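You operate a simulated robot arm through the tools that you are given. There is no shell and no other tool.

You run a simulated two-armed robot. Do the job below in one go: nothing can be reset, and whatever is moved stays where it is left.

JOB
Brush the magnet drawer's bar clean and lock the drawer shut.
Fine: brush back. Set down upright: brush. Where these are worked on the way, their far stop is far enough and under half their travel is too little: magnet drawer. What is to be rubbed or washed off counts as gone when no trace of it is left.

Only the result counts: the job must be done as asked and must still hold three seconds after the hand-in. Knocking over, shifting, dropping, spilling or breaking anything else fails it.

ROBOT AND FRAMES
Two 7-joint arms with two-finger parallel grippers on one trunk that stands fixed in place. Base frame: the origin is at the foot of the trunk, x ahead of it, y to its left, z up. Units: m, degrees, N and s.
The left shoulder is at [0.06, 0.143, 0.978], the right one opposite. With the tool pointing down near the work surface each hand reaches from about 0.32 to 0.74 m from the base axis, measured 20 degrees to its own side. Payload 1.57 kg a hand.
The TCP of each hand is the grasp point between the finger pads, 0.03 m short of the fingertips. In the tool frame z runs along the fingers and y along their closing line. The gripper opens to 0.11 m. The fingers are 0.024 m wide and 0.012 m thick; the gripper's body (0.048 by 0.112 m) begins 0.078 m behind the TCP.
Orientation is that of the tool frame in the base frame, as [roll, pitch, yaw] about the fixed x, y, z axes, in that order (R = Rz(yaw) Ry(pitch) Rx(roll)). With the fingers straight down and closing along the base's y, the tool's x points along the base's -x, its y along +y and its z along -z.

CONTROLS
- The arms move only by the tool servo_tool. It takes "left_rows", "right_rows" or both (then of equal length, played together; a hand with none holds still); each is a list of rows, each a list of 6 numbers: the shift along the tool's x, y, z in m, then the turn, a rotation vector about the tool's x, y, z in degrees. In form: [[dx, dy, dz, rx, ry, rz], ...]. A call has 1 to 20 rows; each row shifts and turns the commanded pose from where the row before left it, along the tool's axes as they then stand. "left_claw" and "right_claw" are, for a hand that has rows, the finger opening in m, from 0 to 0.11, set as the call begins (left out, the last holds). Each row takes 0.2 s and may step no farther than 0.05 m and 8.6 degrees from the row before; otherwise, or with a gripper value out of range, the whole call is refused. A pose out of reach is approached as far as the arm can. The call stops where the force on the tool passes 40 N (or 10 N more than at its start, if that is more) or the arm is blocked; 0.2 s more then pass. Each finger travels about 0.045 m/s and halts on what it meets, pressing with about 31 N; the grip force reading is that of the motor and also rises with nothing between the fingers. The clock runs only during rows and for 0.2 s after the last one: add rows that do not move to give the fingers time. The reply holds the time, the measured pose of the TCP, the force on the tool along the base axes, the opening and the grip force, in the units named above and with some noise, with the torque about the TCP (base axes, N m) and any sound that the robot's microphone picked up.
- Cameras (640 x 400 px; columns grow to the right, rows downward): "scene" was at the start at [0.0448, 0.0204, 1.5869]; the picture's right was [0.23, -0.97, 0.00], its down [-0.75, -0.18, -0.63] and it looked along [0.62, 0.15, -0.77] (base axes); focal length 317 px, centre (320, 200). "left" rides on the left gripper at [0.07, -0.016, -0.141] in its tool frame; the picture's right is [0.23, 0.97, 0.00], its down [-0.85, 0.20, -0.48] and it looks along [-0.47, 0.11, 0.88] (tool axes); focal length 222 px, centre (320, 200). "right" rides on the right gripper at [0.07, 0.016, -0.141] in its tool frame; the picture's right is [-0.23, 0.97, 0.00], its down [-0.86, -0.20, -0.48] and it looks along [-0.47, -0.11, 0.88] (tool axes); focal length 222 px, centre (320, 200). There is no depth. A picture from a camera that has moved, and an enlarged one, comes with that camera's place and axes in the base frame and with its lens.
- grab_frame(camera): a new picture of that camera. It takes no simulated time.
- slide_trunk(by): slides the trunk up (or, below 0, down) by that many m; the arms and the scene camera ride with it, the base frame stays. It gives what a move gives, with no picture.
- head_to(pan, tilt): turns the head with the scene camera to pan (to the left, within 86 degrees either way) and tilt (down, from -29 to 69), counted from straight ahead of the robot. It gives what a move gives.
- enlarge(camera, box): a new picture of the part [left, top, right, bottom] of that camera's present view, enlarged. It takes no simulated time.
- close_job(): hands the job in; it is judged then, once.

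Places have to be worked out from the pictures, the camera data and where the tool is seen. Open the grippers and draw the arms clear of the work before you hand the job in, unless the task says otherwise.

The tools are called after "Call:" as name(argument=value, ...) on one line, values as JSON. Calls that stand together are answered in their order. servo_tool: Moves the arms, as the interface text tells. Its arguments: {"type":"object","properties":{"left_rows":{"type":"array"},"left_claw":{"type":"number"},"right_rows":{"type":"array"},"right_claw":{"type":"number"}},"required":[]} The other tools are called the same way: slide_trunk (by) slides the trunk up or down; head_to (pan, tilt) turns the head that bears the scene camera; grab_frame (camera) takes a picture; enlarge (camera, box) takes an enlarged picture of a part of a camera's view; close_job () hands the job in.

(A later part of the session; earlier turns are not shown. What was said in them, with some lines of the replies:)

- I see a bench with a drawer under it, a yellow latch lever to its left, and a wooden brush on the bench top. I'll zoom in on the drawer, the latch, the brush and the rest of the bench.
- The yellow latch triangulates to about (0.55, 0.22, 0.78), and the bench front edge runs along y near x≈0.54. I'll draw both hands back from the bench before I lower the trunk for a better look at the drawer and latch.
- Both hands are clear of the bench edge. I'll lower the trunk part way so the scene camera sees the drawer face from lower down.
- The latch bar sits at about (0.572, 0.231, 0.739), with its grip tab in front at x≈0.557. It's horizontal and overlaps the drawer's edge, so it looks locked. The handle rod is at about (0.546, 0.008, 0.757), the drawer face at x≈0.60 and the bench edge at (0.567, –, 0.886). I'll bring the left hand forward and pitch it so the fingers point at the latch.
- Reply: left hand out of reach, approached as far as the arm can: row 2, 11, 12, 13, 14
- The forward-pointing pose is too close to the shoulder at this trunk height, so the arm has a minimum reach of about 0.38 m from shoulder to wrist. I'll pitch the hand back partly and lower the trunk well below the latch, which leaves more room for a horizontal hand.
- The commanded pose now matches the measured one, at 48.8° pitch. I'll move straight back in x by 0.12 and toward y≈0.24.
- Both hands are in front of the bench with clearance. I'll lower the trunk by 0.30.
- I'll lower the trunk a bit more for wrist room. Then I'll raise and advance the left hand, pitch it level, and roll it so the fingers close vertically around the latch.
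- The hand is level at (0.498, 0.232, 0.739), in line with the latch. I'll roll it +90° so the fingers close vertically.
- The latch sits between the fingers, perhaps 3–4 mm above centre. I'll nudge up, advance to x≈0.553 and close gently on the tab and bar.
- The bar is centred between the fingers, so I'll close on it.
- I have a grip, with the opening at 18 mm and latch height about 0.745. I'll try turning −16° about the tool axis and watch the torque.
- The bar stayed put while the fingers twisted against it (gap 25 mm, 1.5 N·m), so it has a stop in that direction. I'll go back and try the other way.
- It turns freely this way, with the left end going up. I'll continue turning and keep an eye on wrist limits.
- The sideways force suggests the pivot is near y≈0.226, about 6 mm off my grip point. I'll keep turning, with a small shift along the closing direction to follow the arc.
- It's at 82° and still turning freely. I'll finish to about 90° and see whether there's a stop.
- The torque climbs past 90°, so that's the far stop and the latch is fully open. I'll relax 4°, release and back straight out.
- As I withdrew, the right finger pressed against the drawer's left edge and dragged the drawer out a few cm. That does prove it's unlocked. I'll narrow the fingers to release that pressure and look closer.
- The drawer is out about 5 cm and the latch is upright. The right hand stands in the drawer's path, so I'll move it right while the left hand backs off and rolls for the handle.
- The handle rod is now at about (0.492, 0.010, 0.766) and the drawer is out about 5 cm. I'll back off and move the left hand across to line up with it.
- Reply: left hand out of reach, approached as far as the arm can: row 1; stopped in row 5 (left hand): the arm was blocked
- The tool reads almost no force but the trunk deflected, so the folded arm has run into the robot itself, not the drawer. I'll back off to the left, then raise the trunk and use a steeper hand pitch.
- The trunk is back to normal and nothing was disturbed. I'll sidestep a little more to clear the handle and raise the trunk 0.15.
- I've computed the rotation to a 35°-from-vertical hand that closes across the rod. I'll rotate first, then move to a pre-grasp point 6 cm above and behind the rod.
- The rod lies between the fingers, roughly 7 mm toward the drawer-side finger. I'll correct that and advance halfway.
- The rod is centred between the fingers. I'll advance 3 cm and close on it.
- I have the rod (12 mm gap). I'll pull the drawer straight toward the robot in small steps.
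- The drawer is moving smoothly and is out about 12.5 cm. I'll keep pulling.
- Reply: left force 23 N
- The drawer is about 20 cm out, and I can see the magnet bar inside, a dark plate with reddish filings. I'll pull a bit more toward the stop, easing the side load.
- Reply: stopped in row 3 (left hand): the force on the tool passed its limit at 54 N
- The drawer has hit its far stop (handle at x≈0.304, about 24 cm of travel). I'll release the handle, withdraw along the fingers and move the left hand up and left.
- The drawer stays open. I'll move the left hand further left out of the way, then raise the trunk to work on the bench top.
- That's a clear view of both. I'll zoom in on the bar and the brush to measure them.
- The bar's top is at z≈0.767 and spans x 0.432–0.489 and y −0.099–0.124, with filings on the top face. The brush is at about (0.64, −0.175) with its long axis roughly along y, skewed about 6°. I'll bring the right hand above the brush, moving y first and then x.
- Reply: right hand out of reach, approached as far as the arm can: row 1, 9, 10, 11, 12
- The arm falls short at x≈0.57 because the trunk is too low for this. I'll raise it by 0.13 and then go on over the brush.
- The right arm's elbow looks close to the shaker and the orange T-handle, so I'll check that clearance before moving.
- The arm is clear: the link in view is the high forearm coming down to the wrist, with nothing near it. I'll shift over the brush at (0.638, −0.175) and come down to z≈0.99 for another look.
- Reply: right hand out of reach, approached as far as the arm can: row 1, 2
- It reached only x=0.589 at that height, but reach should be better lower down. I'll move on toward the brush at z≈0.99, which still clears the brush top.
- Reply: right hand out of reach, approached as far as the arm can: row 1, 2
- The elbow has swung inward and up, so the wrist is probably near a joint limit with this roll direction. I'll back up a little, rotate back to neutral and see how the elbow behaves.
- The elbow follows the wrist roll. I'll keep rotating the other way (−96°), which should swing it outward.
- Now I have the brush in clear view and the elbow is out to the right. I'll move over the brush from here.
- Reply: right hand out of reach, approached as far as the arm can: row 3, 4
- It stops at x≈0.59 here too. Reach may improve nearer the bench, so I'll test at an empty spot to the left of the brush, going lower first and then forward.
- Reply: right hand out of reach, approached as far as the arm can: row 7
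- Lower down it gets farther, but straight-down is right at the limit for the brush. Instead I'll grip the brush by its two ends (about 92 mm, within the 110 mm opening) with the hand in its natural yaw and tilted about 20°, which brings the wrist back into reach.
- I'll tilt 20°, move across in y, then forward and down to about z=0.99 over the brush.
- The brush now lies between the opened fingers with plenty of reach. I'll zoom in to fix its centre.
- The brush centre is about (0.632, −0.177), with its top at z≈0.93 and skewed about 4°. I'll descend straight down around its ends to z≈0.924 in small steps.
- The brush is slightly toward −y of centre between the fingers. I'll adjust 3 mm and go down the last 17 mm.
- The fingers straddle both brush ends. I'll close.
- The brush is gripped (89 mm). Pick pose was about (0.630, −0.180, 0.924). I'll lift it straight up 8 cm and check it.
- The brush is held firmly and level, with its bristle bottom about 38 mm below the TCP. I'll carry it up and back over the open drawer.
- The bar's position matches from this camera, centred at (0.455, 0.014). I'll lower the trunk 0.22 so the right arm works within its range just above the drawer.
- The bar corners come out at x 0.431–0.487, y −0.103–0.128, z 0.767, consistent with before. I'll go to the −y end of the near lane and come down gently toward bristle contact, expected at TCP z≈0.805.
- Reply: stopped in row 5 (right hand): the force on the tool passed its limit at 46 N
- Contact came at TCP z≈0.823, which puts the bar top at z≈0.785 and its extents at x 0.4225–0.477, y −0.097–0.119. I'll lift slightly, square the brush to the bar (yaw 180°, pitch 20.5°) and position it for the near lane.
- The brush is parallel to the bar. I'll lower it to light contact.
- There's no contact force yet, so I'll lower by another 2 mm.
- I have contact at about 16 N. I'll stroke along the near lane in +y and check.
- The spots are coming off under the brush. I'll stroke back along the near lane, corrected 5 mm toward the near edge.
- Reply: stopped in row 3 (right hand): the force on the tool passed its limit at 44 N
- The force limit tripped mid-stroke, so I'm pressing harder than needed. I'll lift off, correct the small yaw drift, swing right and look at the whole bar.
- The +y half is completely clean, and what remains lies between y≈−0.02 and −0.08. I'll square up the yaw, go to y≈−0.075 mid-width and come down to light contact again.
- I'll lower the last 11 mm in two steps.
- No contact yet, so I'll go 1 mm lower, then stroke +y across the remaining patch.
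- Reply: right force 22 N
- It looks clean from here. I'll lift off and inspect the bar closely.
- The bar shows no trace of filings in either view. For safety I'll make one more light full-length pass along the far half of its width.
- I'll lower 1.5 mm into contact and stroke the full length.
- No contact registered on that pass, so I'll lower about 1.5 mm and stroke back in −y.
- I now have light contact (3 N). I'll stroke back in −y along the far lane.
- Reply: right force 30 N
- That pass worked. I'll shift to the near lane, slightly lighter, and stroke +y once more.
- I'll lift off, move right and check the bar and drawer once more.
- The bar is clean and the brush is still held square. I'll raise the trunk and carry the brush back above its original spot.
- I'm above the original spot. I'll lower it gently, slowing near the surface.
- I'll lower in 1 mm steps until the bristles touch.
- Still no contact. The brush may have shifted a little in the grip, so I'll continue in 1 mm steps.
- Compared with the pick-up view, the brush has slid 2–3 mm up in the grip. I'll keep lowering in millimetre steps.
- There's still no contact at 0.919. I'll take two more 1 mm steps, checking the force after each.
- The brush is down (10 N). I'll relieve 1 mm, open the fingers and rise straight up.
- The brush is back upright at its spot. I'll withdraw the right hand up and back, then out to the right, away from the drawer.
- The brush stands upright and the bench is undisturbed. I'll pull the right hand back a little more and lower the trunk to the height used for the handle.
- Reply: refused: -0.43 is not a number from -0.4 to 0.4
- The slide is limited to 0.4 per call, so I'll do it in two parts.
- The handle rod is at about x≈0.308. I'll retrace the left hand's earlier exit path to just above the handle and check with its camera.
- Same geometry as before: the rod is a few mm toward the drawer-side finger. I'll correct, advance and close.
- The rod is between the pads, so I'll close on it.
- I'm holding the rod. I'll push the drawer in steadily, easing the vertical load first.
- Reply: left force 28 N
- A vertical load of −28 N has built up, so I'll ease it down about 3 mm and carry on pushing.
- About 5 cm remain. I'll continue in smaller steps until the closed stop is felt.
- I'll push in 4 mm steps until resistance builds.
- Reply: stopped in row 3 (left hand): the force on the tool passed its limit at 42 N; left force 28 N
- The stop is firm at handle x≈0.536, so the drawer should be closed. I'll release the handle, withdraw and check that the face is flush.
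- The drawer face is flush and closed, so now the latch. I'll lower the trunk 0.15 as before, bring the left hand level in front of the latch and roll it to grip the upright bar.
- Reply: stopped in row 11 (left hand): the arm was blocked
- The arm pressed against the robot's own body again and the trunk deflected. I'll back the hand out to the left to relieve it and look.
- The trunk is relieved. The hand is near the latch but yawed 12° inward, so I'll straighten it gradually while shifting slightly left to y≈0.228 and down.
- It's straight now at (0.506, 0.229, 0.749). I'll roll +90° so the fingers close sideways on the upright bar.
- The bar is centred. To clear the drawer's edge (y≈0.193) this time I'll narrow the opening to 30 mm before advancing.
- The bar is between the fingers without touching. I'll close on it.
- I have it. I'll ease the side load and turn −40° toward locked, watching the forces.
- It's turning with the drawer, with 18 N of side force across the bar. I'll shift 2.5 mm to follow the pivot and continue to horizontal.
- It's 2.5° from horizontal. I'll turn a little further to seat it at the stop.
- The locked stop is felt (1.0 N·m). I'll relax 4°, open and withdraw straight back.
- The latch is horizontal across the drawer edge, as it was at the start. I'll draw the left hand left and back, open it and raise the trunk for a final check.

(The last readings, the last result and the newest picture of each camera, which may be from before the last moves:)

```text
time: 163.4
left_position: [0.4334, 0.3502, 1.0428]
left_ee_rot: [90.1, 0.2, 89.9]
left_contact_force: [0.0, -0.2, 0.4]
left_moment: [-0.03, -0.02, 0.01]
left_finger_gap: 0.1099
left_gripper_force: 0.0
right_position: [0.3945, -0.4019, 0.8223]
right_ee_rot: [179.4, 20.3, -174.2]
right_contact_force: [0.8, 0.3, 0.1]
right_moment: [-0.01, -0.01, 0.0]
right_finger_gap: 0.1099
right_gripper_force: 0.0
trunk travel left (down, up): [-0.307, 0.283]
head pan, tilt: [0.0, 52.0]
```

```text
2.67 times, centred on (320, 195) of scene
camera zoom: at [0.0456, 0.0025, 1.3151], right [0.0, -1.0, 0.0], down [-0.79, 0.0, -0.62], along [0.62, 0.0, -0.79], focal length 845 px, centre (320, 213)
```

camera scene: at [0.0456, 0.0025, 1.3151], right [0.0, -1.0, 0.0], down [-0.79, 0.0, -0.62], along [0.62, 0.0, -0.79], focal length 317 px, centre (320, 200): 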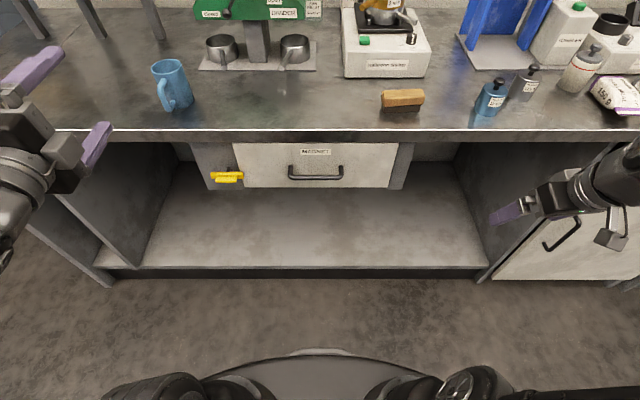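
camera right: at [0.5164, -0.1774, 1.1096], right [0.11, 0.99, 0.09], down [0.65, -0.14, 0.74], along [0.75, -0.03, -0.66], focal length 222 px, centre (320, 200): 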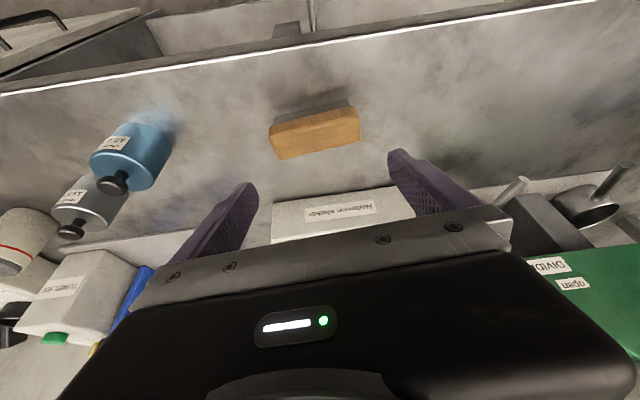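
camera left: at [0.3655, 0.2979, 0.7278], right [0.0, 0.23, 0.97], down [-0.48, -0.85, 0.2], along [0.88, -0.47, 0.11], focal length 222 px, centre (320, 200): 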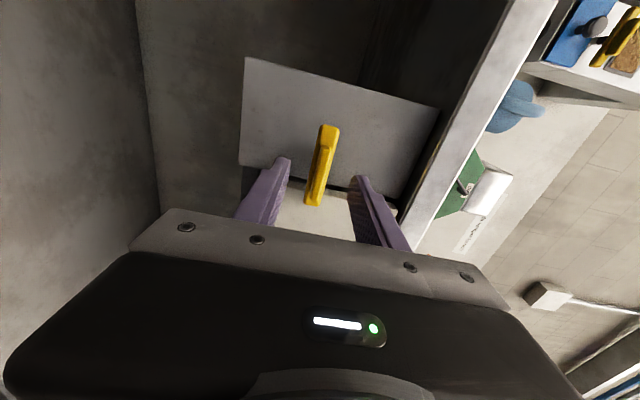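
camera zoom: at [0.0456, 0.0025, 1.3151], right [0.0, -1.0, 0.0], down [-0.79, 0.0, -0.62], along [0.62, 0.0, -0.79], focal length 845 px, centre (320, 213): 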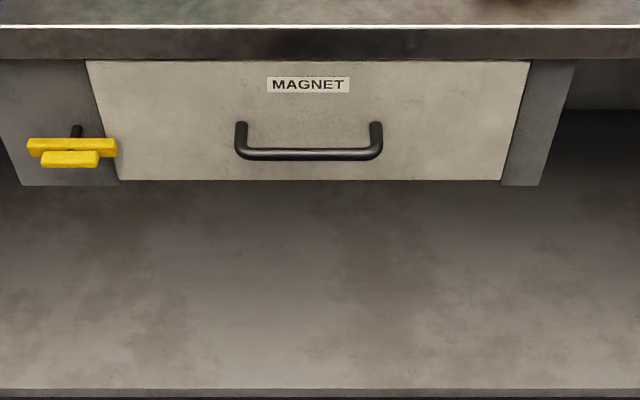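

The drawer is flush (handle back at x≈0.536, as at the start) and the latch is across its edge. The brush stands upright on the bench, both grippers are open and clear, and nothing else has moved. I'll hand in.

Call:
close_job()

```text
The job is handed in.
```

I brushed the magnet drawer's bar clean, then shut and locked the drawer. The job is handed in, but I haven't seen the judge's result.

- **Bar:** no trace of filings showed from either camera after the last pass. The brush reached the whole width over several strokes.
- **Drawer:** I opened it to its far stop, about 24 cm, for the brushing. Afterwards I pushed it back to its closed stop, and the handle is where it started.
- **Latch:** it is turned back across the drawer's edge to its locked stop.
- **Brush:** it stands upright, bristles down, within a few millimetres of where I picked it up.
- **Rest of the bench:** nothing else looked moved in the final picture, and both grippers are open and clear of the bench.

The left arm pressed against the robot's own body twice while I was lining it up. The body sprang back each time and nothing on the bench was touched.
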